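You operate a simulated robot arm through the tools that you are given. There is no shell and no other tool.

You run a simulated robot arm. Do the job below in one go: nothing can be reset, and whatever is moved stays where it is left.

TASK
Fit the test plug, press TEST, pull it out, clear the leak lamp.
Fine: plug into the yellow holder, then onto the tall cabinet's ledge; key selector to SAFE, then RUN; the mains stay on; the other controls and the red lock stay. Set down upright: grey test plug. Where these are worked on the way, their far stop is far enough and under half their travel is too little: key selector.
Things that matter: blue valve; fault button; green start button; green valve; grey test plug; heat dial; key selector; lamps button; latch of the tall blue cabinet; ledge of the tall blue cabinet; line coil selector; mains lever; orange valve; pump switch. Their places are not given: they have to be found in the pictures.

Only the result counts: the job must be done as asked and must still hold three seconds after the hand-in. Knocking over, shifting, dropping, spilling or breaking anything else fails it.

THE ROBOT
A 7-joint arm with a two-finger parallel gripper, fixed in place. Base frame: the origin is at the foot of the arm, x ahead of it, y to its left, z up. Units: m, degrees, N and s.
With the tool pointing down near the work surface it reaches from about 0.1 to 0.64 m from the base axis. Its first joint turns from -66.0 to 66.0 degrees. Payload 1.57 kg.
Tool frame: the origin (TCP) lies between the finger pads and is the grasp point; the fingertips stand 0.03 m ahead of it; z points along the fingers, y is the line along which they close. The gripper opens to 0.08 m. The fingers are 0.017 m wide and 0.012 m thick; the gripper's body (0.04 by 0.082 m) begins 0.08 m behind the TCP.
Orientation is that of the tool frame in the base frame, as a unit quaternion [w, x, y, z]. With the fingers straight down and closing along the base's y, the tool's x points along the base's -x, its y along +y and its z along -z.

THE INTERFACE
- The arm moves only by the tool play_rows. Its argument "series" is a list of rows, each a list of 3 entries, a list of its own where there are three numbers: the shift along the tool's x, y, z in m, then the turn, a rotation vector about the tool's x, y, z in degrees, then the gripper command, from -1 (fully open) to 1 (shut), values between in proportion. In form: [[[x, y, z], [wx, wy, wz], hand], ...]. A call has 1 to 20 rows; each row is the pose to reach, as a shift and turn from the pose commanded when the call began, along the tool's axes at that moment. Each row takes 0.2 s and may step no farther than 0.05 m and 8.6 degrees from the row before; otherwise, or with a gripper value out of range, the whole call is refused. A pose out of reach is approached as far as the arm can. The call stops where the force on the tool passes 40 N (or 10 N more than at its start, if that is more) or the arm is blocked; 0.2 s more then pass. Each finger travels about 0.072 m/s and halts on what it meets, pressing with about 36 N; the grip force reading is that of the motor and also rises with nothing between the fingers. The clock runs only during rows and for 0.2 s after the last one: add rows that repeat a pose to give the fingers time. The reply holds the time, the measured pose of the TCP, the force on the tool along the base axes, the opening and the grip force, in the units named above and with some noise, with the torque about the TCP (base axes, N m) and any sound that the robot's microphone picked up.
- Cameras (640 x 400 px; columns grow to the right, rows downward): "scene" is fixed at [0.0679, 0.4546, 1.4112]; the picture's right is [-0.55, -0.84, 0.00], its down [-0.58, 0.38, -0.72] and it looks along [0.61, -0.39, -0.69] (base axes); focal length 267 px, centre (320, 200). "wrist" rides on the gripper at [0.072, -0.007, -0.122] in the tool frame; the picture's right is [0.09, 1.00, 0.00], its down [-0.84, 0.08, -0.54] and it looks along [-0.54, 0.05, 0.84] (tool axes); focal length 238 px, centre (320, 200).
- grab_frame(camera): a new picture of that camera. It takes no simulated time.
- pixel_to_xyz(camera, pixels): for up to 12 pixels [column, row] of the newest picture of that camera ("zoom" is the newest enlarged one), the place [x, y, z] in the base frame of the surface seen there, good to about 0.002 m. It takes no simulated time.
- close_up(camera, box): a new picture of the part [left, top, right, bottom] of that camera's present view, enlarged. It takes no simulated time.
- job_done(): hands the job in; it is judged then, once.

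Unless the task says otherwise, let go and move clear before handing in.

The tools are called after "Emit:" as name(argument=value, ...) on one line, values as JSON. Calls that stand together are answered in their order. play_rows: Moves the arm, as the interface text tells. Its arguments: {"type":"object","properties":{"series":{"type":"array"}},"required":["series"]} The other tools are called the same way: grab_frame (camera) takes a picture; pixel_to_xyz (camera, pixels) gives the place of the surface under pixels of a picture; close_up (camera, box) takes an enlarged picture of a part of a camera's view; job_done () hands the job in.

At the start:

```text
time: 0.0
ee_pos: [0.42, 0.0295, 1.1697]
tcp_rot: [-0.001, 0.0, 1.0, -0.001]
contact_force: [0.0, -0.5, 0.2]
moment: [-0.01, 0.01, -0.03]
width: 0.0799
grasp_force: 0.1
```

scene: 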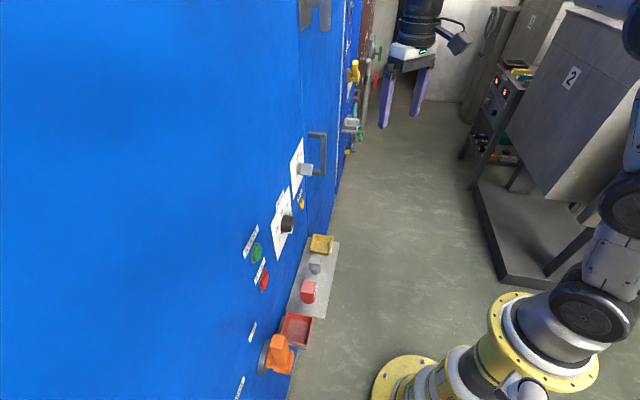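
wrist: 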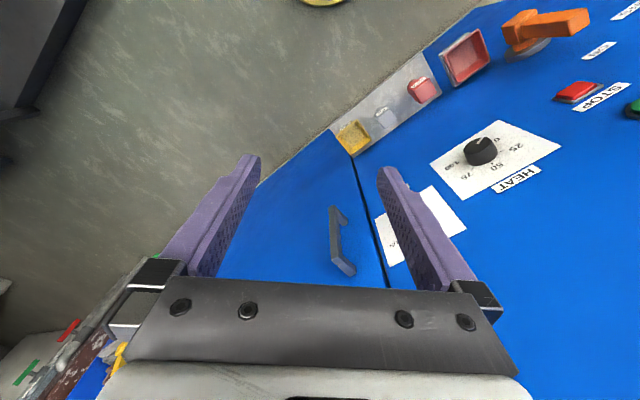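

The scene shows a blue cabinet front with controls on the left, a shelf with a yellow holder (320,243), a grey item (315,262), a red block (308,291) and a red tray (296,330). I'll enlarge these parts first.

Emit:
close_up(camera="scene", box=[220, 220, 380, 320])

Emit:
close_up(camera="scene", box=[220, 120, 380, 220])

Emit:
close_up(camera="scene", box=[280, 0, 440, 100])

Emit:
close_up(camera="scene", box=[200, 300, 360, 400])

Emit:
close_up(camera="wrist", box=[320, 0, 640, 200])

```text
4.00 times, centred on (300, 270) of scene
```

zoom: 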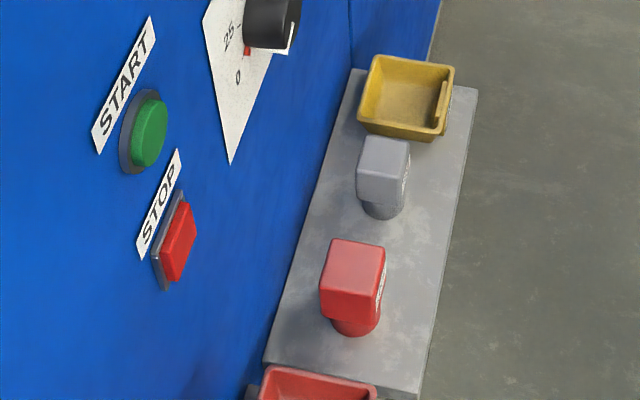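

```text
4.00 times, centred on (300, 170) of scene
```

zoom: 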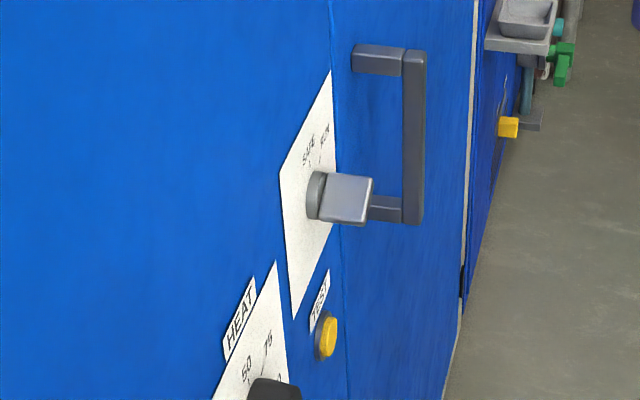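

```text
4.00 times, centred on (360, 50) of scene
```

zoom: 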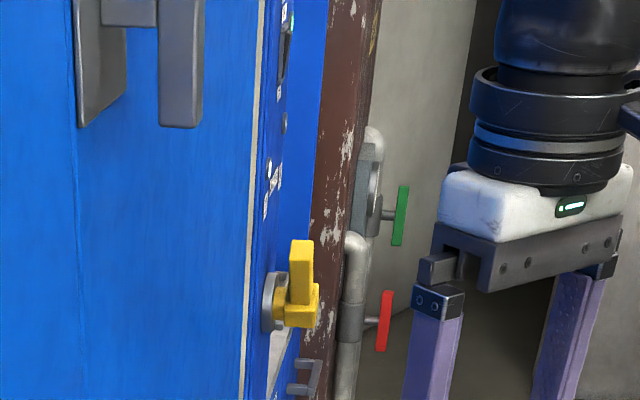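

```text
4.00 times, centred on (280, 350) of scene
```

zoom: 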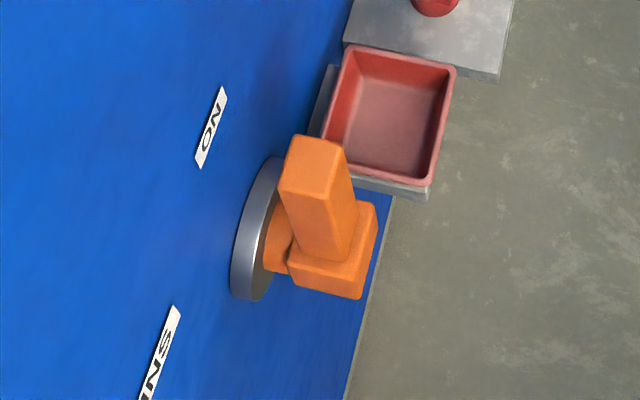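

```text
2.00 times, centred on (480, 100) of wrist
```

zoom: 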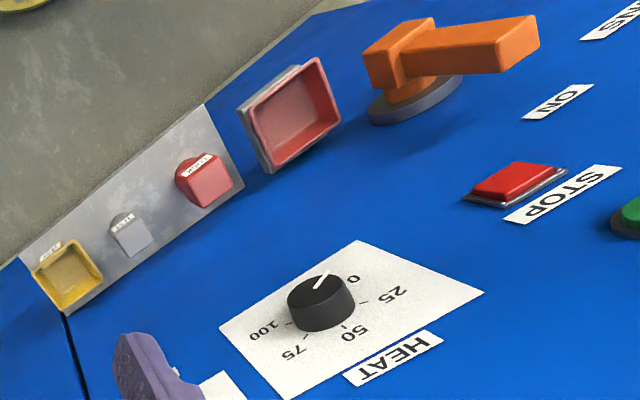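

The shelf holds the grey plug labelled TEST, the red lock and the yellow holder; a yellow TEST button sits below the key selector. I'll measure places and look at the further panels.

Emit:
grab_frame(camera="scene")

Emit:
pixel_to_xyz(camera="scene", pixels=[[321, 243], [315, 259], [308, 287], [297, 332], [277, 345], [302, 204], [306, 169], [323, 155], [256, 253], [265, 281], [287, 225], [300, 285]])

Emit:
pixel_to_xyz(camera="scene", pixels=[[100, 200], [200, 300], [250, 100], [352, 124], [355, 70], [332, 240], [328, 300], [310, 243], [325, 15], [350, 130], [361, 132], [348, 151]])

Emit:
close_up(camera="scene", box=[325, 50, 405, 100])

Emit:
close_up(camera="scene", box=[325, 100, 405, 150])

Emit:
close_up(camera="scene", box=[460, 50, 560, 170])

Emit:
close_up(camera="scene", box=[325, 0, 405, 50])

Emit:
close_up(camera="wrist", box=[0, 200, 200, 400])

Emit:
close_up(camera="wrist", box=[300, 100, 500, 300])

```text
taken
```

scene: 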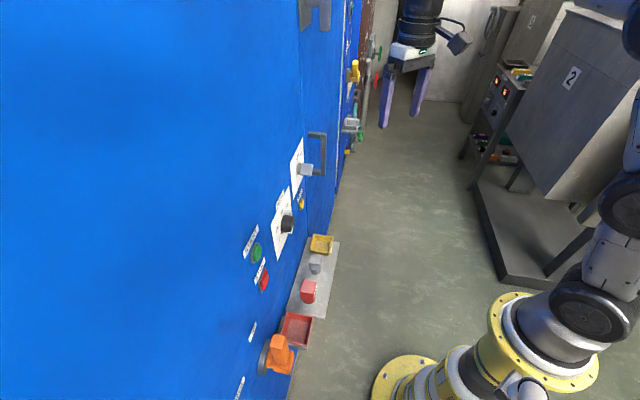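

```text
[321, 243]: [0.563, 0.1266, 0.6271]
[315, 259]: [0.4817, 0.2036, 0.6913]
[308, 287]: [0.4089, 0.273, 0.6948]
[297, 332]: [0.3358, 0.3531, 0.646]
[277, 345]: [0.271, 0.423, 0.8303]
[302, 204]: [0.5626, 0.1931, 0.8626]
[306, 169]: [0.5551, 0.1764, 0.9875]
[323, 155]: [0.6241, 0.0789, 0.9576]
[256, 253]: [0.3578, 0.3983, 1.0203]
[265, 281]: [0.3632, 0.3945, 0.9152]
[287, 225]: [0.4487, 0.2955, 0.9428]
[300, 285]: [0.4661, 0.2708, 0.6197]
```

```text
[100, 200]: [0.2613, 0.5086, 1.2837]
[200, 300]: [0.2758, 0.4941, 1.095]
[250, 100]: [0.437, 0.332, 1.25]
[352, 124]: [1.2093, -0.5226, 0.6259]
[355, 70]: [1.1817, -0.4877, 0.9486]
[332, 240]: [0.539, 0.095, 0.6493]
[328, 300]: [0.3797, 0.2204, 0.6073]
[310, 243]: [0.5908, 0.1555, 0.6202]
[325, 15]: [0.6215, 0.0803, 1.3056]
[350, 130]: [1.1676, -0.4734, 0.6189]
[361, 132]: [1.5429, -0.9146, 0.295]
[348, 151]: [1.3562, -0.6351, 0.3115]
```

```text
8.00 times, centred on (365, 75) of scene
```

zoom: 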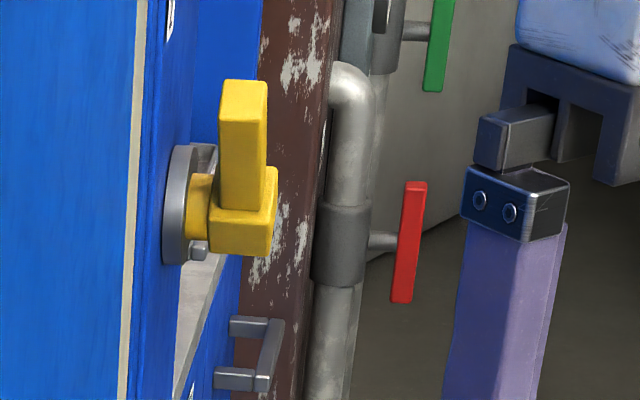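

```text
8.00 times, centred on (365, 125) of scene
```

zoom: 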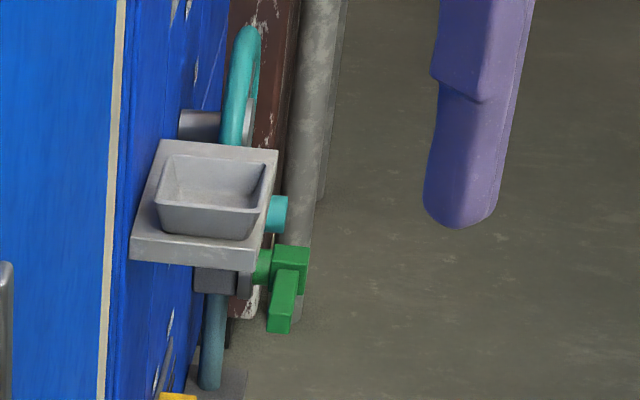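

```text
3.33 times, centred on (510, 110) of scene
```

zoom: 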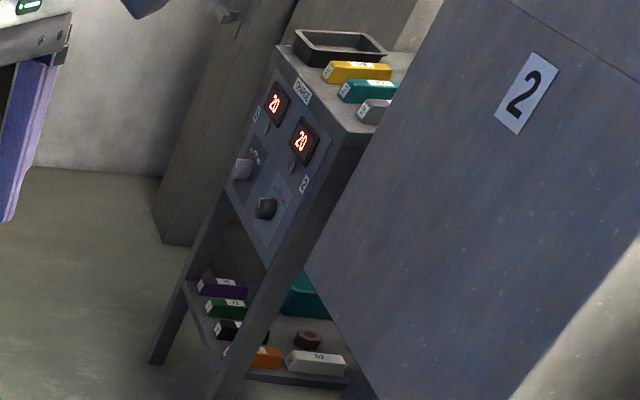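

```text
8.00 times, centred on (365, 25) of scene
```

zoom: 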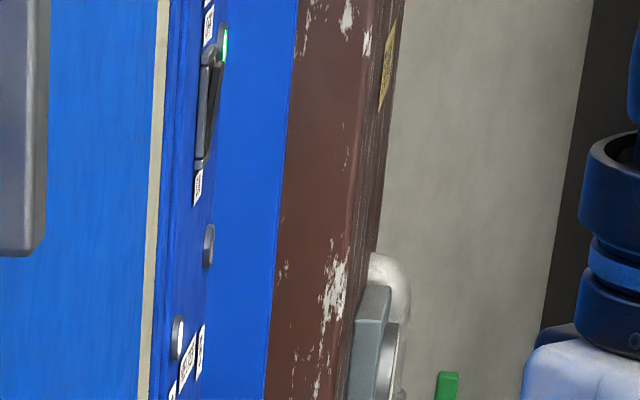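

```text
2.00 times, centred on (100, 300) of wrist
```

zoom: 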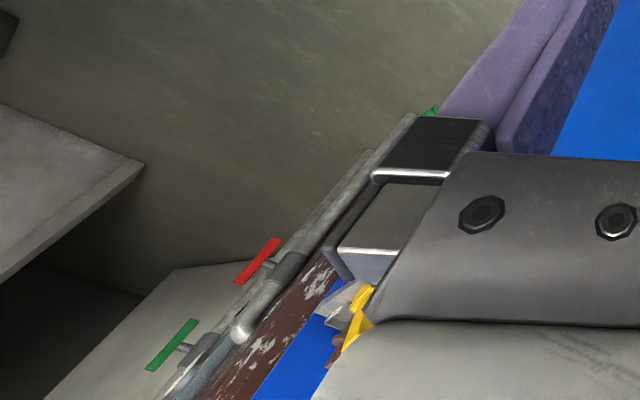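

```text
2.00 times, centred on (400, 200) of wrist
```

zoom: 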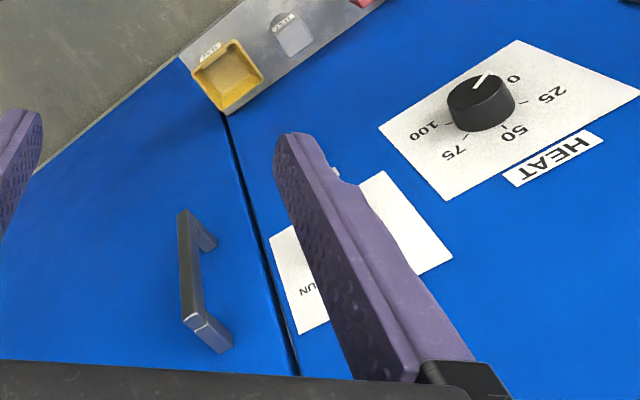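

The wall's face lies along x+y≈0.77 (45° to the base), facing the robot; the second cabinet at x≈1.2 is out of reach. I'll yaw the hand 45° to square up with the wall and look for the leak lamp and the labels.

Emit:
play_rows(series=[[[0.01, 0, 0], [0, 0, -7.5], -1], [[0.02, 0, 0], [0, 0, -15], -1], [[0.03, 0, 0], [0, 0, -22.5], -1], [[0.04, 0, 0], [0, 0, -30], -1], [[0.05, 0, 0], [0, 0, -37.5], -1], [[0.06, 0, 0], [0, 0, -45], -1]])

Emit:
grab_frame(camera="wrist")

```text
time: 1.4
ee_pos: [0.3604, 0.0266, 1.17]
tcp_rot: [-0.001, -0.384, 0.923, 0.001]
contact_force: [0.1, 0.4, 0.1]
moment: [-0.01, 0.01, -0.04]
width: 0.0801
grasp_force: 0.1
```

```text
taken
```

wrist: 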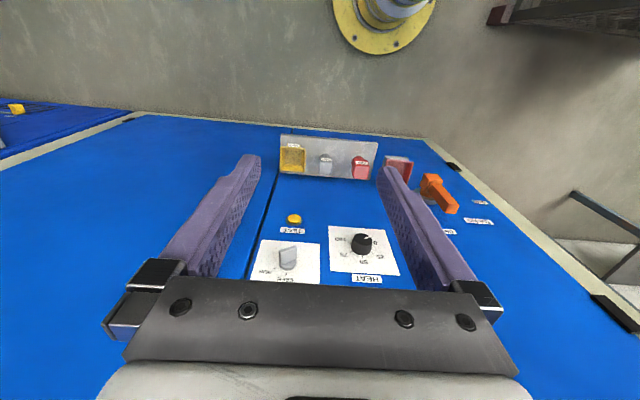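

The wrist now faces the wall squarely, upside down, with the key selector at (288,258). I'll tilt up to see the upper part of the wall, looking for a lamp.

Emit:
play_rows(series=[[[0.0, 0, 0], [0, -8, 0], -1], [[0.0, 0, 0], [0, -16, 0], -1], [[0, 0, 0], [0, -24, 0], -1], [[0, 0, 0], [0, -32, 0], -1], [[0, 0, 0], [0, -40, 0], -1], [[0, 0, 0], [0, -48, 0], -1], [[0, 0, 0], [0, -56, 0], -1], [[0, 0, 0], [0, -60, 0], -1]])

Emit:
grab_frame(camera="wrist")

```text
time: 3.2
ee_pos: [0.3587, 0.0269, 1.1697]
tcp_rot: [0.463, -0.331, 0.799, 0.192]
contact_force: [0.8, -0.8, 0.3]
moment: [-0.02, -0.03, 0.02]
width: 0.0801
grasp_force: 0.1
```

```text
taken
```

wrist: 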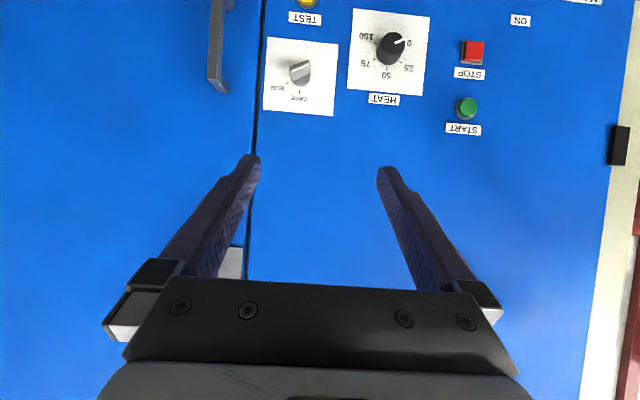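

The key selector is at (299,72) with SAFE and RUN marks; I'll enlarge it to read the present setting.

Emit:
close_up(camera="wrist", box=[250, 0, 410, 120])

Emit:
close_up(camera="scene", box=[270, 130, 350, 210])

Emit:
close_up(camera="scene", box=[330, 0, 380, 50])

Emit:
close_up(camera="scene", box=[280, 0, 330, 50])

```text
3.33 times, centred on (330, 60) of wrist
```

zoom: 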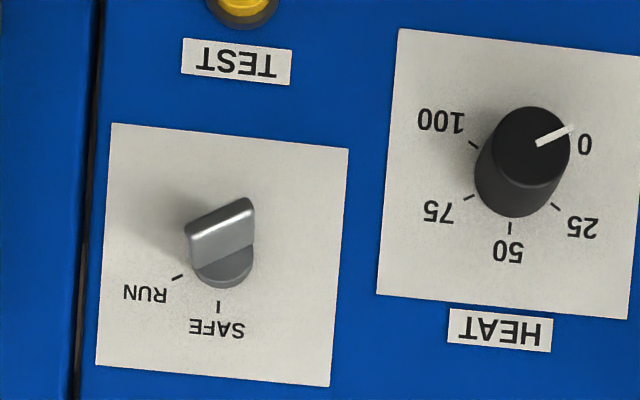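

```text
5.00 times, centred on (310, 170) of scene
```

zoom: 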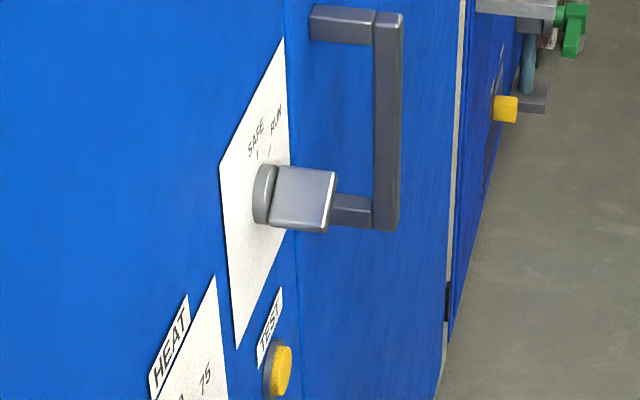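

```text
8.00 times, centred on (355, 25) of scene
```

zoom: 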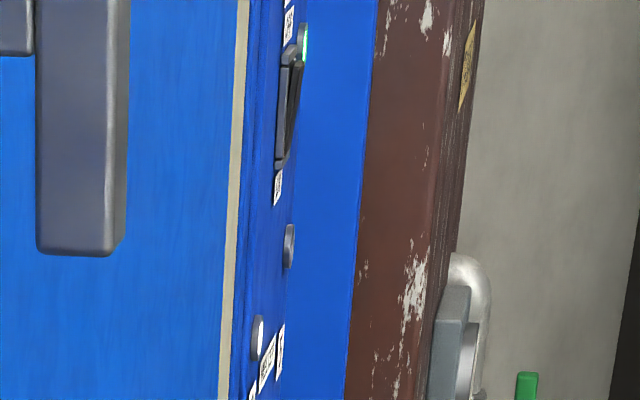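

```text
8.00 times, centred on (305, 25) of scene
```

zoom: 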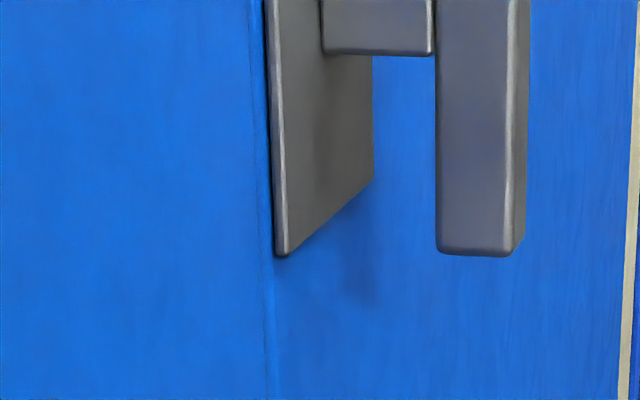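

The selector's bar points to RUN, 60° clockwise of SAFE. No leak lamp seen yet, so I'll tilt up further and look at the top of the wall.

Emit:
play_rows(series=[[[0.0, 0, -0.02], [0, -8, 0], -1], [[0.0, 0, -0.04], [0, -16, 0], -1], [[0, 0, -0.06], [0, -24, 0], -1], [[0, 0, -0.06], [0, -32, 0], -1], [[0, 0, -0.06], [0, -40, 0], -1]])

Emit:
grab_frame(camera="wrist")

```text
time: 4.4
ee_pos: [0.3231, -0.0067, 1.1989]
tcp_rot: [0.709, -0.245, 0.593, 0.292]
contact_force: [0.0, 0.0, 0.3]
moment: [-0.01, 0.02, -0.01]
width: 0.0801
grasp_force: 0.0
```

```text
taken
```

wrist: 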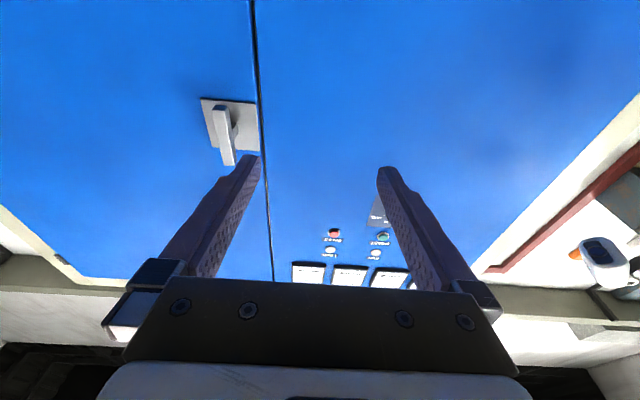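

Lamps show between the fingers at (334,232), (382,237), (330,250), (376,253) plus meters; I'll enlarge them.

Emit:
close_up(camera="wrist", box=[270, 180, 430, 290])

Emit:
pixel_to_xyz(camera="wrist", pixels=[[334, 232], [382, 237], [330, 250], [376, 253], [350, 275], [225, 130]])

```text
3.64 times, centred on (350, 235) of wrist
```

zoom: 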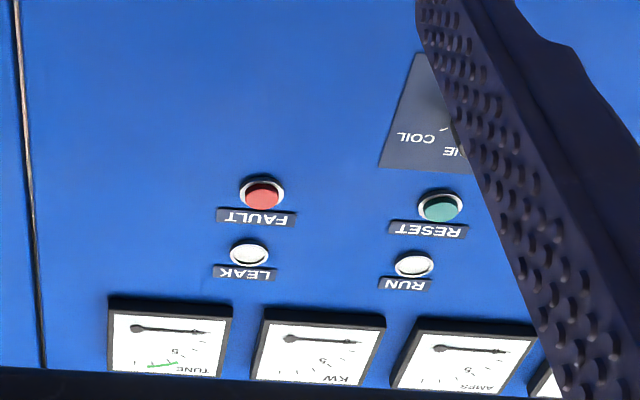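

```text
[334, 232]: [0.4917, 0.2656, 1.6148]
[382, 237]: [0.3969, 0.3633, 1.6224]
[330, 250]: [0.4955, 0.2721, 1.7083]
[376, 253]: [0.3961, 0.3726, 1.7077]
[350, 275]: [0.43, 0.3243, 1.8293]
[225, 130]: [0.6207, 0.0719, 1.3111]
```

The LEAK lamp (unlit now) sits at about (0.495,0.272,1.708), with FAULT and RESET buttons below it. I'll raise the hand a bit to read that whole panel.

Emit:
play_rows(series=[[[-0.04, 0, 0], [0, 5, 0], -1], [[-0.08, 0, 0], [0, 10, 0], -1], [[-0.12, 0, -0.0], [0, 10, 0], -1], [[-0.16, 0, -0.0], [0, 10, 0], -1], [[-0.2, 0, -0.0], [0, 10, 0], -1], [[-0.24, 0, -0.0], [0, 10, 0], -1], [[-0.28, 0, -0.0], [0, 10, 0], -1], [[-0.28, 0, -0.0], [0, 10, 0], -1]])

Emit:
grab_frame(camera="wrist")

Emit:
grab_frame(camera="scene")

```text
time: 6.2
ee_pos: [0.2879, -0.0454, 1.4771]
tcp_rot: [0.653, -0.27, 0.653, 0.27]
contact_force: [-0.4, 0.4, 1.0]
moment: [0.01, 0.01, -0.03]
width: 0.08
grasp_force: 0.1
```

```text
taken
```

wrist: 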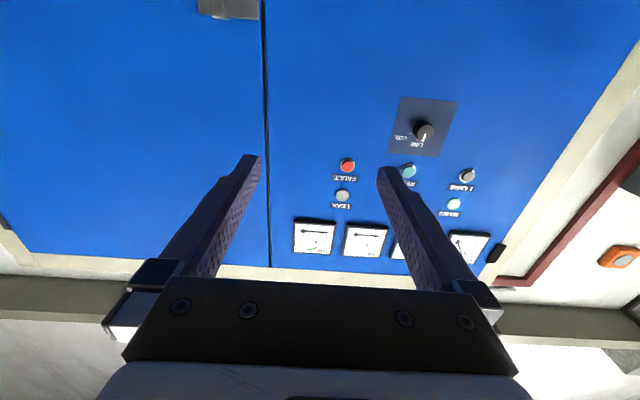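

```text
taken
```

scene: 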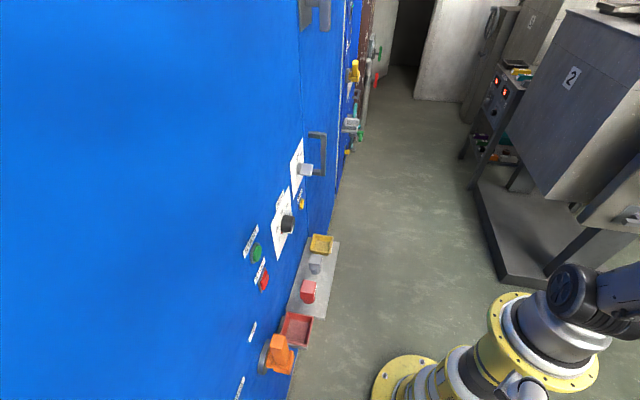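

The lamp panel reads FAULT, RESET, LAMPS, with LEAK at (343,195) dark and MAINS lit. I'll go back down, tool pointing down, to view the ledge from above.

Emit:
play_rows(series=[[[0.03, 0, 0.01], [0, 8, 0], -1], [[0.06, 0, 0.02], [0, 16, 0], -1], [[0.1, 0, 0.03], [0, 24, 0], -1], [[0.14, 0, 0.04], [0, 32, 0], -1], [[0.18, 0, 0.05], [0, 40, 0], -1], [[0.22, 0, 0.06], [0, 48, 0], -1], [[0.26, 0, 0.07], [0, 56, 0], -1], [[0.3, 0, 0.08], [0, 64, 0], -1], [[0.34, 0, 0.09], [0, 72, 0], -1], [[0.38, 0, 0.1], [0, 80, 0], -1], [[0.42, 0, 0.11], [0, 88, 0], -1], [[0.45, 0, 0.12], [0, 90, 0], -1], [[0.48, 0, 0.13], [0, 90, 0], -1], [[0.52, 0, 0.14], [0, 90, 0], -1], [[0.56, 0, 0.15], [0, 90, 0], -1]])

Emit:
grab_frame(camera="wrist")

```text
time: 9.4
ee_pos: [0.3984, 0.0621, 0.9135]
tcp_rot: [0.0, -0.383, 0.924, 0.0]
contact_force: [-0.2, 0.2, 0.4]
moment: [0.02, 0.02, -0.02]
width: 0.0805
grasp_force: 0.1
```

```text
taken
```

wrist: 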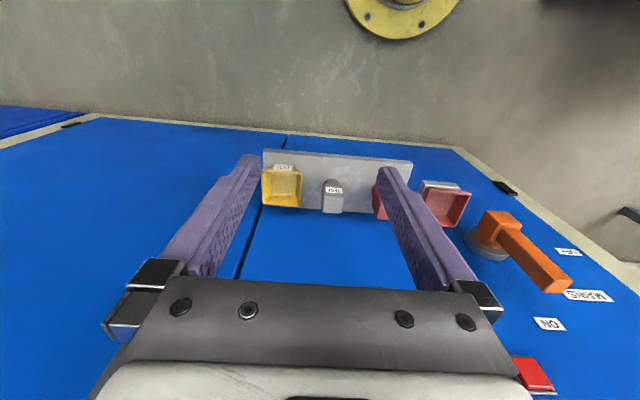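

The ledge is seen between the fingers at (265–410,150–215); I'll enlarge and measure the plug and holder.

Emit:
close_up(camera="wrist", box=[250, 140, 410, 240])

Emit:
pixel_to_xyz(camera="zoom", pixels=[[130, 190], [50, 140], [205, 140], [200, 260], [60, 265], [200, 200], [330, 280], [300, 240], [370, 240], [330, 195], [335, 245], [420, 100]])

```text
4.00 times, centred on (330, 190) of wrist
```

zoom: 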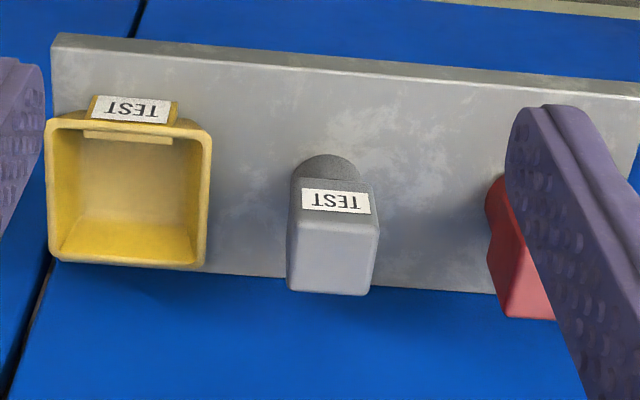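

```text
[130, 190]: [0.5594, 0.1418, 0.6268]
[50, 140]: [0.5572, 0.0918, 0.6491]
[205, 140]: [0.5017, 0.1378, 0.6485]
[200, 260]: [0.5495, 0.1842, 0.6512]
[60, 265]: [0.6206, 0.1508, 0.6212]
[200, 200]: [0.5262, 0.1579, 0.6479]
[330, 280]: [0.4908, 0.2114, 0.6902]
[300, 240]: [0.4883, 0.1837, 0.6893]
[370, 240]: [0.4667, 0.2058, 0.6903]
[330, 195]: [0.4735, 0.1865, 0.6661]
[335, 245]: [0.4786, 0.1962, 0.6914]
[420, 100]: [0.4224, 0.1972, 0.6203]
```

Holder rim is at z≈0.648 with floor ≈0.627, and the plug's top is at 0.691. I'll measure the plug's head edges and the holder's inner edges more finely.

Emit:
pixel_to_xyz(camera="zoom", pixels=[[297, 222], [373, 229], [293, 285], [365, 288], [292, 190], [370, 195], [295, 180], [305, 165], [345, 160], [335, 235], [335, 288], [376, 255]])

Emit:
pixel_to_xyz(camera="zoom", pixels=[[80, 185], [180, 185], [130, 212], [100, 200], [165, 200], [130, 240], [130, 260], [130, 125], [52, 200], [208, 190], [130, 155], [185, 215]])

Emit:
close_up(camera="scene", box=[290, 230, 340, 280])

```text
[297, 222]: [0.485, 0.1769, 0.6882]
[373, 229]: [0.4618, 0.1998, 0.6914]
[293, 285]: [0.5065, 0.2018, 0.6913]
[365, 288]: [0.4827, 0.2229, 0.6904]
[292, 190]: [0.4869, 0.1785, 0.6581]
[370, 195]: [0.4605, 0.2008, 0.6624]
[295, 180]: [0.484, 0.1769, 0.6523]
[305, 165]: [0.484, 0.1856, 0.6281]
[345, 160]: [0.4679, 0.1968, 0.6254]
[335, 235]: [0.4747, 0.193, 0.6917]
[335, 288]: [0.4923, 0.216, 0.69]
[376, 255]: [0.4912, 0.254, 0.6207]
```

```text
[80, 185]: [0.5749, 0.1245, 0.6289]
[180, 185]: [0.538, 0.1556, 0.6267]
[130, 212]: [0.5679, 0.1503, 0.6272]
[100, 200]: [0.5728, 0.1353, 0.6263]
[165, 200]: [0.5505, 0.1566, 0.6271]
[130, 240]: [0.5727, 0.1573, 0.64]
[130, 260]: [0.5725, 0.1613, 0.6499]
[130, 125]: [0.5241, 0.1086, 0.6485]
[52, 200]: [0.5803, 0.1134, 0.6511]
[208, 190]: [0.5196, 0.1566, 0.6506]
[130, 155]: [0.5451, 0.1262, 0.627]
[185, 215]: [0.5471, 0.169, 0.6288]
```

```text
8.00 times, centred on (315, 255) of scene
```

zoom: 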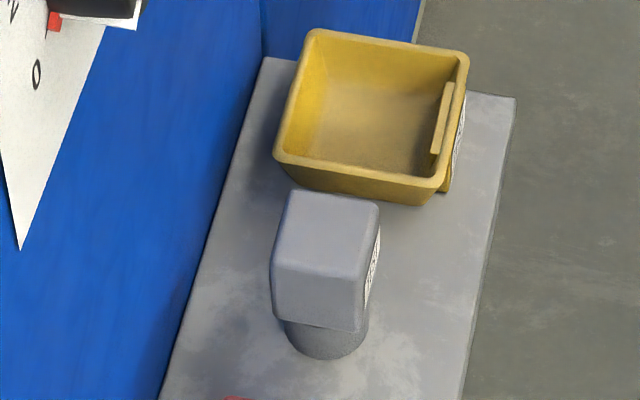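

The plug's head spans about s 0.184–0.218 along the wall with its centre 0.06 m out from the wall. I'll approach above it with the hand leaned 30° back from the wall, so the arm stays clear of the key selector.

Emit:
play_rows(series=[[[-0.0317, 0.0075, 0.0267], [0, -6, 0], -1], [[-0.0634, 0.0149, 0.0534], [0, -12, 0], -1], [[-0.095, 0.0224, 0.0801], [0, -18, 0], -1], [[-0.1267, 0.0298, 0.1068], [0, -24, 0], -1], [[-0.1584, 0.0373, 0.1335], [0, -30, 0], -1], [[-0.1584, 0.0373, 0.1335], [0, -30, 0], -1]])

Emit:
grab_frame(camera="wrist")

Emit:
close_up(camera="scene", box=[220, 120, 420, 320])

```text
time: 10.8
ee_pos: [0.4819, 0.1991, 0.7825]
tcp_rot: [0.24, -0.369, 0.892, 0.099]
contact_force: [-0.6, 0.2, -0.9]
moment: [0.0, -0.04, -0.02]
width: 0.0799
grasp_force: 0.0
```

```text
taken
```

wrist: 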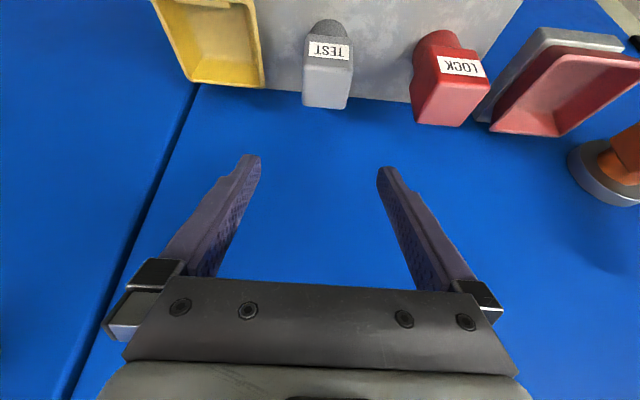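

```text
2.00 times, centred on (320, 220) of scene
```

zoom: 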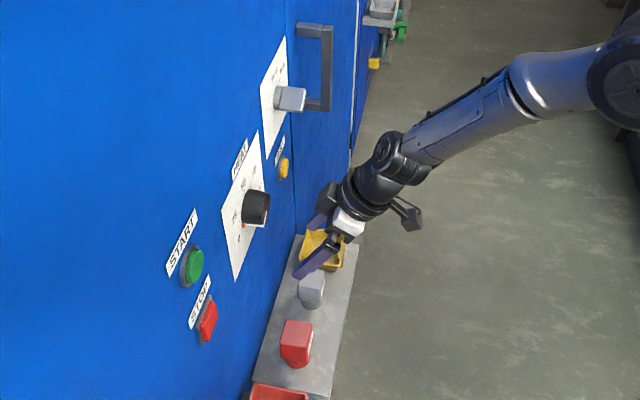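

The plug's top is at (326,90) in the wrist view; I'll re-measure it from close by before descending.

Emit:
pixel_to_xyz(camera="wrist", pixels=[[307, 65], [349, 70], [304, 103], [344, 106], [326, 85], [328, 60], [210, 40], [250, 40], [192, 78], [258, 82]])

```text
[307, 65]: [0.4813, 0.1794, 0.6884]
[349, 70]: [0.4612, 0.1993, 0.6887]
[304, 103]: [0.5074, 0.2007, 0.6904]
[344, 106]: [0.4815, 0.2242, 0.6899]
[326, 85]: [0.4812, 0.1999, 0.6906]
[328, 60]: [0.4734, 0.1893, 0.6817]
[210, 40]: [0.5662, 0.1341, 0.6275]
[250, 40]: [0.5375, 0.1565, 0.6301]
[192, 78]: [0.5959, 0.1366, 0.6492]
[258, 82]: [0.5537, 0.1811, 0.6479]
```

The remeasured centre (s≈0.199, 0.061 m out from the wall) agrees with the commanded pose. I'll descend 0.10 m straight down and close on the head.

Emit:
play_rows(series=[[[0.0125, 0, 0.02165], [0, 0, 0], -1], [[0.025, 0, 0.0433], [0, 0, 0], -1], [[0.0375, 0, 0.065], [0, 0, 0], -1], [[0.05, 0, 0.0866], [0, 0, 0], -1], [[0.05, 0, 0.0866], [0, 0, 0], -1]])

Emit:
grab_frame(camera="wrist")

```text
time: 12.0
ee_pos: [0.4807, 0.2017, 0.6825]
tcp_rot: [0.239, -0.369, 0.893, 0.099]
contact_force: [0.1, -0.5, 0.2]
moment: [0.02, 0.0, 0.0]
width: 0.0801
grasp_force: 0.1
```

```text
taken
```

wrist: 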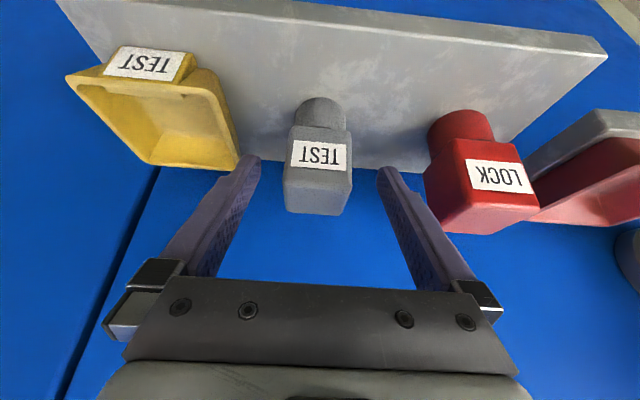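

The head sits centred between the fingers at (318,170). I'll close the gripper.

Emit:
play_rows(series=[[[0, 0, 0], [0, 0, 0], 0], [[0, 0, 0], [0, 0, 0], 0.4], [[0, 0, 0], [0, 0, 0], 1], [[0, 0, 0], [0, 0, 0], 1], [[0, 0, 0], [0, 0, 0], 1]])

Emit:
grab_frame(camera="wrist")

```text
time: 13.2
ee_pos: [0.4827, 0.202, 0.6836]
tcp_rot: [0.239, -0.37, 0.892, 0.1]
contact_force: [0.2, -0.9, -0.1]
moment: [0.01, -0.02, 0.03]
width: 0.0372
grasp_force: 35.5
```

```text
taken
```

wrist: 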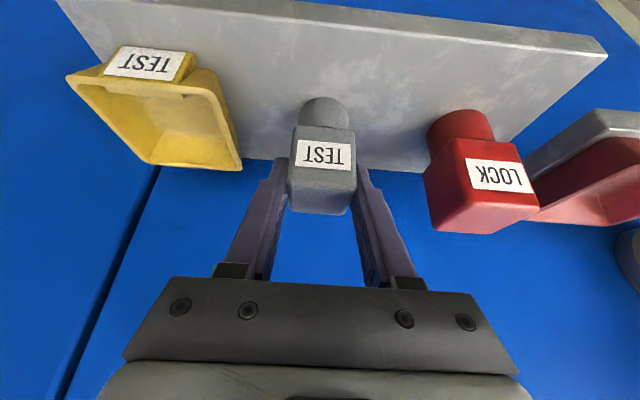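

Gripped at 0.037 m. I'll lift 0.05 m, carry it 0.094 m along the wall to above the holder and check.

Emit:
play_rows(series=[[[-0.0125, 0, -0.02165], [0, 0, 0], 1], [[-0.025, 0, -0.0433], [0, 0, 0], 1], [[-0.0275, 0, -0.0476], [0, 0, 0], 1], [[-0.0275, -0.03, -0.0476], [0, 0, 0], 1], [[-0.0275, -0.06, -0.0476], [0, 0, 0], 1], [[-0.0275, -0.094, -0.0476], [0, 0, 0], 1], [[-0.0275, -0.094, -0.0476], [0, 0, 0], 1]])

Emit:
grab_frame(camera="wrist")

Emit:
close_up(camera="scene", box=[260, 180, 380, 300])

```text
time: 14.8
ee_pos: [0.5465, 0.1351, 0.7363]
tcp_rot: [0.239, -0.371, 0.892, 0.1]
contact_force: [-0.1, 0.3, -0.5]
moment: [0.01, -0.04, -0.02]
width: 0.0374
grasp_force: 35.7
```

```text
taken
```

wrist: 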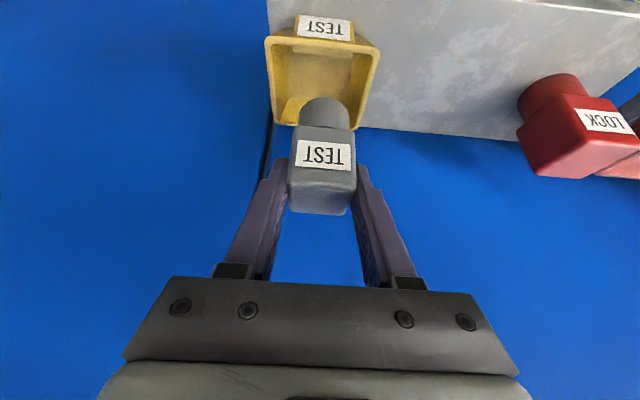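

```text
3.33 times, centred on (320, 240) of scene
```

zoom: 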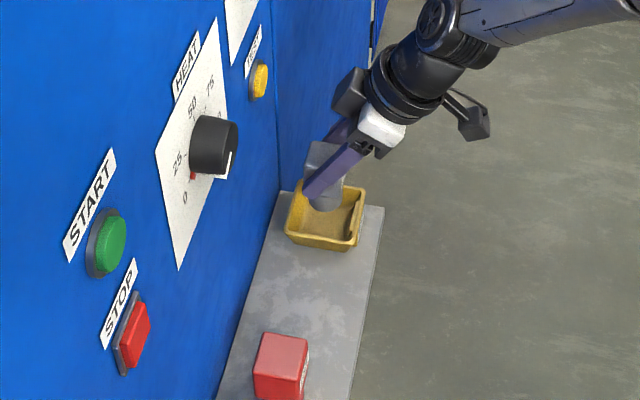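

The plug hangs over the holder's middle. I'll lower it 0.046 m towards the floor of the holder.

Emit:
play_rows(series=[[[0.01, 0, 0.01732], [0, 0, 0], 1], [[0.018, 0, 0.0312], [0, 0, 0], 1], [[0.0215, 0, 0.0372], [0, 0, 0], 1], [[0.0228, 0, 0.0395], [0, 0, 0], 1], [[0.0228, 0, 0.0395], [0, 0, 0], 1]])

Emit:
grab_frame(camera="wrist")

Emit:
close_up(camera="scene", box=[280, 200, 360, 280])

```text
time: 16.0
ee_pos: [0.5452, 0.1379, 0.6915]
tcp_rot: [0.239, -0.369, 0.893, 0.098]
contact_force: [0.2, 0.4, 0.0]
moment: [-0.01, 0.03, 0.02]
width: 0.0371
grasp_force: 36.4
```

```text
taken
```

wrist: 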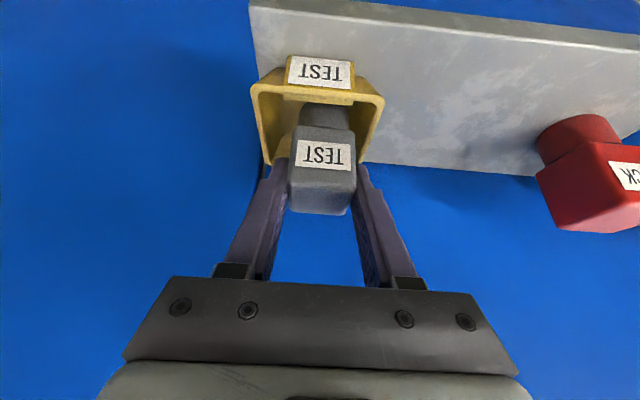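

```text
5.00 times, centred on (320, 240) of scene
```

zoom: 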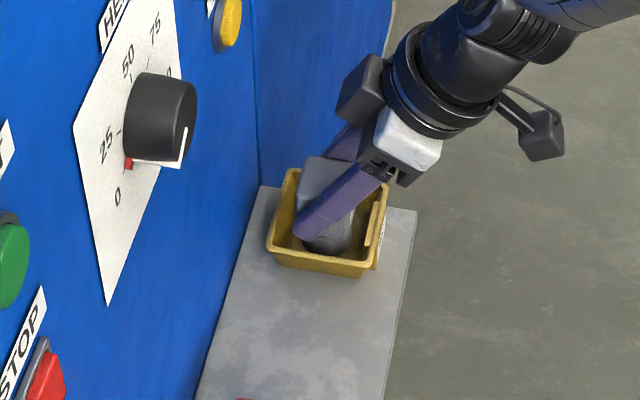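

No contact yet (force ≈0). I'll lower in 1 mm steps to feel the floor.

Emit:
play_rows(series=[[[0.0005, 0, 0.00087], [0, 0, 0], 1], [[0.001, 0, 0.00173], [0, 0, 0], 1], [[0.001, 0, 0.00173], [0, 0, 0], 1]])

```text
time: 16.8
ee_pos: [0.5467, 0.1354, 0.6885]
tcp_rot: [0.239, -0.37, 0.892, 0.099]
contact_force: [0.4, 1.0, 2.3]
moment: [0.04, 0.0, -0.01]
width: 0.0373
grasp_force: 35.5
```

A 2 N contact shows the plug is on the holder's floor. I'll open to 0.06 m and rise straight up.

Emit:
play_rows(series=[[[0, 0, 0], [0, 0, 0], 0], [[0, 0, 0], [0, 0, 0], -0.3], [[0, 0, 0], [0, 0, 0], -0.5], [[0, 0, 0], [0, 0, 0], -0.6], [[-0.01, 0, -0.0173], [0, 0, 0], -0.6], [[-0.025, 0, -0.0433], [0, 0, 0], -0.6], [[-0.05, 0, -0.0866], [0, 0, 0], -0.6]])

Emit:
grab_frame(camera="wrist")

```text
time: 18.4
ee_pos: [0.5496, 0.1373, 0.7906]
tcp_rot: [0.239, -0.369, 0.893, 0.099]
contact_force: [0.0, -0.1, 0.0]
moment: [0.03, 0.04, 0.01]
width: 0.064
grasp_force: 0.0
```

```text
taken
```

wrist: 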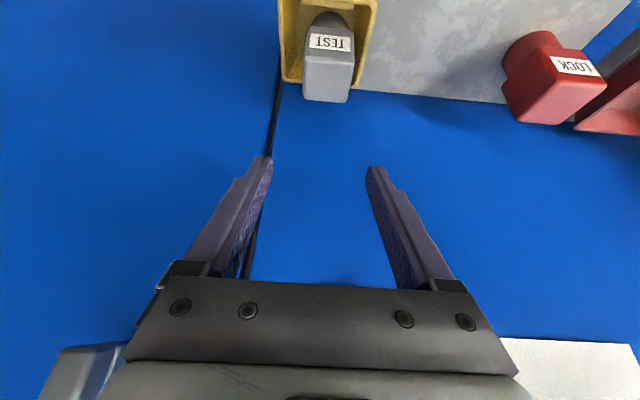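

The plug stands upright in the yellow holder at (328,55). Now I'll back off, close the fingers and level the hand towards the wall for the TEST button.

Emit:
play_rows(series=[[[0.01, 0.0, -0.03], [0, 0, 0], -0.6], [[0.0135, 0.005, -0.045], [0, -7.5, 0], 0], [[0.018, 0.01, -0.055], [0, -15, 0], 0.5], [[0.022, 0.015, -0.065], [0, -22.5, 0], 1], [[0.026, 0.02, -0.075], [0, -30, 0], 1], [[0.03, 0.025, -0.085], [0, -37.5, 0], 1], [[0.034, 0.03, -0.095], [0, -45, 0], 1], [[0.0395, 0.03, -0.1036], [0, -52.5, 0], 1], [[0.0395, 0.03, -0.1036], [0, -60, 0], 1], [[0.0395, 0.03, -0.1036], [0, -60, 0], 1]])

Emit:
grab_frame(camera="wrist")

Emit:
close_up(camera="scene", box=[260, 140, 360, 240])

```text
time: 20.6
ee_pos: [0.4648, 0.097, 0.8581]
tcp_rot: [0.654, -0.27, 0.653, 0.27]
contact_force: [0.8, 0.1, -0.2]
moment: [-0.01, -0.03, -0.01]
width: 0.0
grasp_force: 21.0
```

```text
taken
```

wrist: 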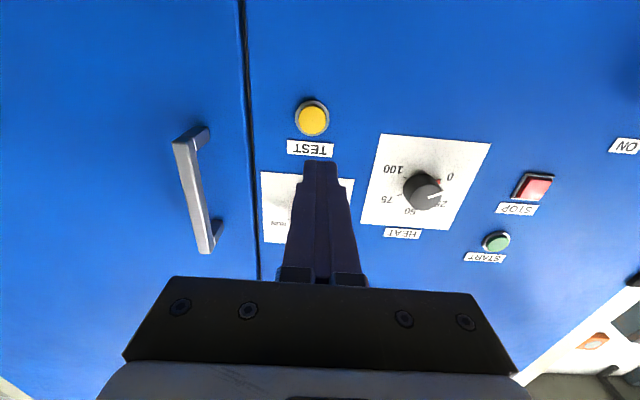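

```text
4.00 times, centred on (310, 190) of scene
```

zoom: 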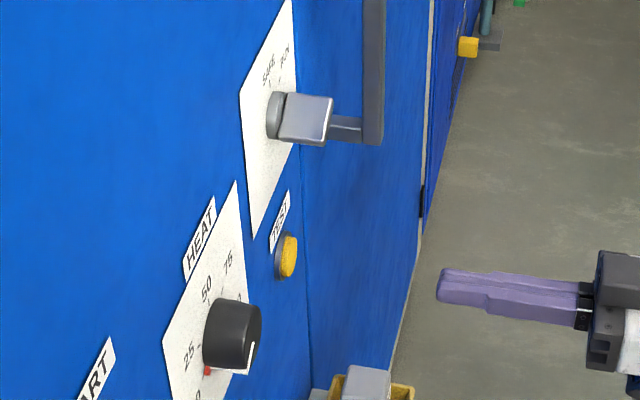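

TEST is at (312,120) in the wrist view; I'll measure its cap and the wall around.

Emit:
pixel_to_xyz(camera="wrist", pixels=[[312, 120], [300, 120], [324, 120], [312, 109], [312, 131], [340, 90], [280, 90]])

Emit:
pixel_to_xyz(camera="zoom", pixels=[[288, 256], [308, 118], [330, 110], [310, 95], [303, 140], [300, 118], [275, 115], [350, 125], [372, 100]])

```text
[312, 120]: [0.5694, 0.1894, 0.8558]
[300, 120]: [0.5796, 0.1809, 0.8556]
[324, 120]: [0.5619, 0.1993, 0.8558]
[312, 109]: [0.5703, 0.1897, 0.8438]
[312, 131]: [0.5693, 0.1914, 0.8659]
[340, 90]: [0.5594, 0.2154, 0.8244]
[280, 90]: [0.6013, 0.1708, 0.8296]
```

```text
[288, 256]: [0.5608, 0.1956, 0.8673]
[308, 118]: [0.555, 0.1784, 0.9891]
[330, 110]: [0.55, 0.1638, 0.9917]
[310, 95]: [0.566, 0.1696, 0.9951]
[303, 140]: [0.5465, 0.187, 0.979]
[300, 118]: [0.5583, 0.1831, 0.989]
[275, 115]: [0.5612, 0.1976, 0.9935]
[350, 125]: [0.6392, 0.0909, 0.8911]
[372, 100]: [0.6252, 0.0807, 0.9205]
```

The button centre is at s≈0.269, z≈0.855, cap 0.11 m ahead of the tips. I'll align and press in gradually.

Emit:
play_rows(series=[[[0.003, -0.0087, 0.03], [0, 0, 0], 1], [[0.003, -0.0087, 0.065], [0, 0, 0], 1], [[0.003, -0.0087, 0.095], [0, 0, 0], 1], [[0.003, -0.0087, 0.105], [0, 0, 0], 1], [[0.003, -0.0087, 0.109], [0, 0, 0], 1], [[0.003, -0.0087, 0.112], [0, 0, 0], 1], [[0.003, -0.0087, 0.114], [0, 0, 0], 1], [[0.003, -0.0087, 0.114], [0, 0, 0], 1]])

Emit:
close_up(camera="scene", box=[260, 160, 360, 260])

```text
time: 22.4
ee_pos: [0.5523, 0.1697, 0.8565]
tcp_rot: [0.653, -0.271, 0.653, 0.271]
contact_force: [-1.0, -2.5, -0.8]
moment: [0.02, 0.01, -0.03]
width: 0.0003
grasp_force: 21.1
heard: click
```

```text
4.00 times, centred on (310, 210) of scene
```

zoom: 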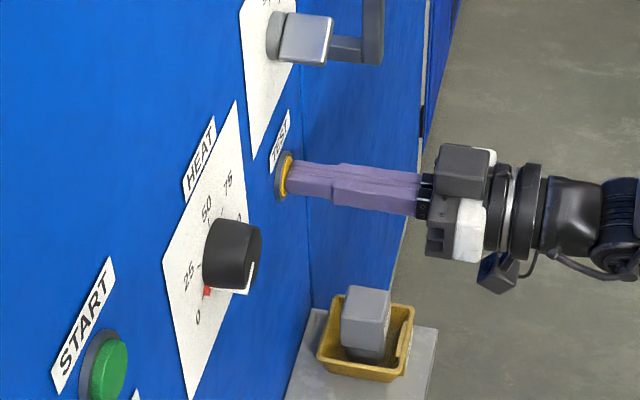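

The TEST button clicked. I'll retreat and raise the hand to look at the LEAK lamp.

Emit:
play_rows(series=[[[0, 0, -0.04], [0, 0, 0], 1], [[0, 0, -0.08], [0, 0, 0], 1], [[0, 0, -0.13], [0, 0, 0], 1], [[-0.03, 0.0, -0.17], [0, 0, 0], 1], [[-0.07, 0.0, -0.2], [0, 0, 0], 1], [[-0.12, 0.0, -0.22], [0, 0, 0], 1], [[-0.17, 0.0, -0.24], [0, 0, 0], 1], [[-0.22, 0.0, -0.26], [0, 0, 0], 1], [[-0.27, 0.0, -0.28], [0, 0, 0], 1], [[-0.32, 0.0, -0.28], [0, 0, 0], 1], [[-0.37, 0.0, -0.28], [0, 0, 0], 1], [[-0.42, 0.0, -0.28], [0, 0, 0], 1], [[-0.47, 0.0, -0.28], [0, 0, 0], 1], [[-0.47, 0.0, -0.28], [0, 0, 0], 1]])

Emit:
grab_frame(camera="wrist")

```text
refused: row 6 steps farther than a row can; nothing moved
```

```text
taken
```

wrist: 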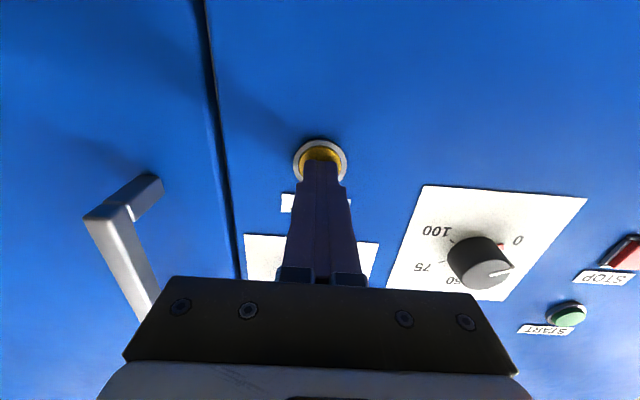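

A row was too long a step and nothing moved; I'll resend with smaller steps.

Emit:
play_rows(series=[[[0, 0, -0.04], [0, 0, 0], 1], [[0, 0, -0.08], [0, 0, 0], 1], [[0, 0, -0.12], [0, 0, 0], 1], [[-0.02, 0.0, -0.16], [0, 0, 0], 1], [[-0.05, 0.0, -0.19], [0, 0, 0], 1], [[-0.09, 0.0, -0.21], [0, 0, 0], 1], [[-0.13, 0.0, -0.23], [0, 0, 0], 1], [[-0.17, 0.0, -0.25], [0, 0, 0], 1], [[-0.21, 0.0, -0.27], [0, 0, 0], 1], [[-0.25, 0.0, -0.28], [0, 0, 0], 1], [[-0.29, 0.0, -0.28], [0, 0, 0], 1], [[-0.33, 0.0, -0.28], [0, 0, 0], 1], [[-0.37, 0.0, -0.28], [0, 0, 0], 1], [[-0.41, 0.0, -0.28], [0, 0, 0], 1], [[-0.45, 0.0, -0.28], [0, 0, 0], 1], [[-0.45, 0.0, -0.28], [0, 0, 0], 1]])

Emit:
grab_frame(camera="wrist")

Emit:
close_up(camera="wrist", box=[270, 100, 510, 280])

```text
time: 25.8
ee_pos: [0.3498, -0.0249, 1.3053]
tcp_rot: [0.653, -0.271, 0.653, 0.271]
contact_force: [0.4, -0.3, 0.7]
moment: [0.0, -0.01, 0.0]
width: 0.0003
grasp_force: 21.5
```

```text
taken
```

wrist: 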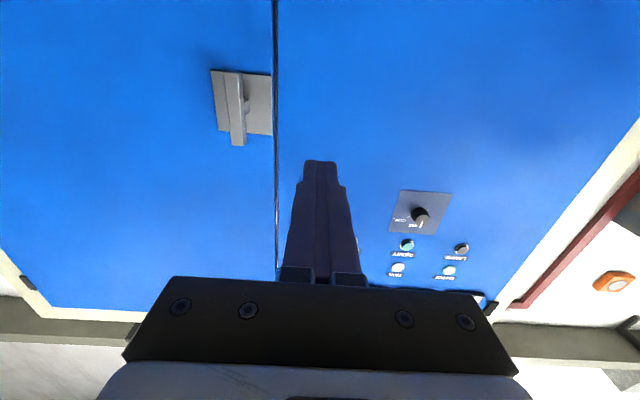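

```text
2.22 times, centred on (390, 190) of wrist
```

zoom: 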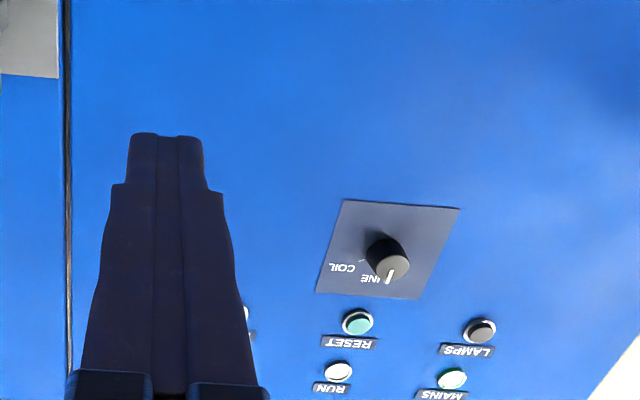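

The closed fingers hide the LEAK lamp. I'll open them and raise further.

Emit:
play_rows(series=[[[-0.04, 0, 0], [0, 0, 0], 0], [[-0.08, 0, 0], [0, 0, 0], -1], [[-0.12, 0, 0], [0, 0, 0], -1], [[-0.16, 0, 0], [0, 0, 0], -1], [[-0.18, 0, 0], [0, 0, 0], -1]])

Emit:
grab_frame(camera="wrist")

Emit:
close_up(camera="wrist", box=[270, 100, 510, 280])

```text
time: 27.0
ee_pos: [0.3505, -0.0238, 1.4857]
tcp_rot: [0.653, -0.269, 0.654, 0.271]
contact_force: [0.3, 0.8, 0.7]
moment: [0.0, 0.0, 0.0]
width: 0.0801
grasp_force: 0.0
```

```text
taken
```

wrist: 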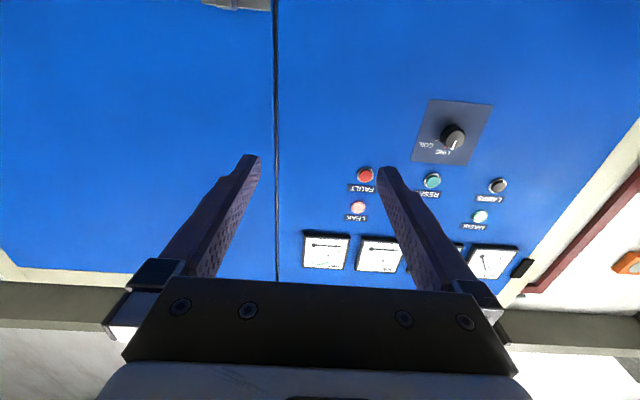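

```text
2.22 times, centred on (390, 190) of wrist
```

zoom: 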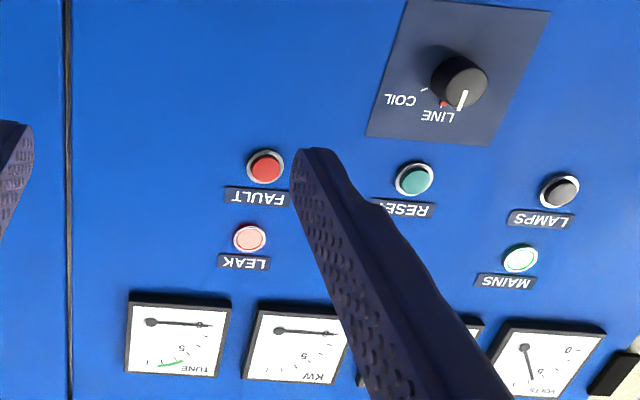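

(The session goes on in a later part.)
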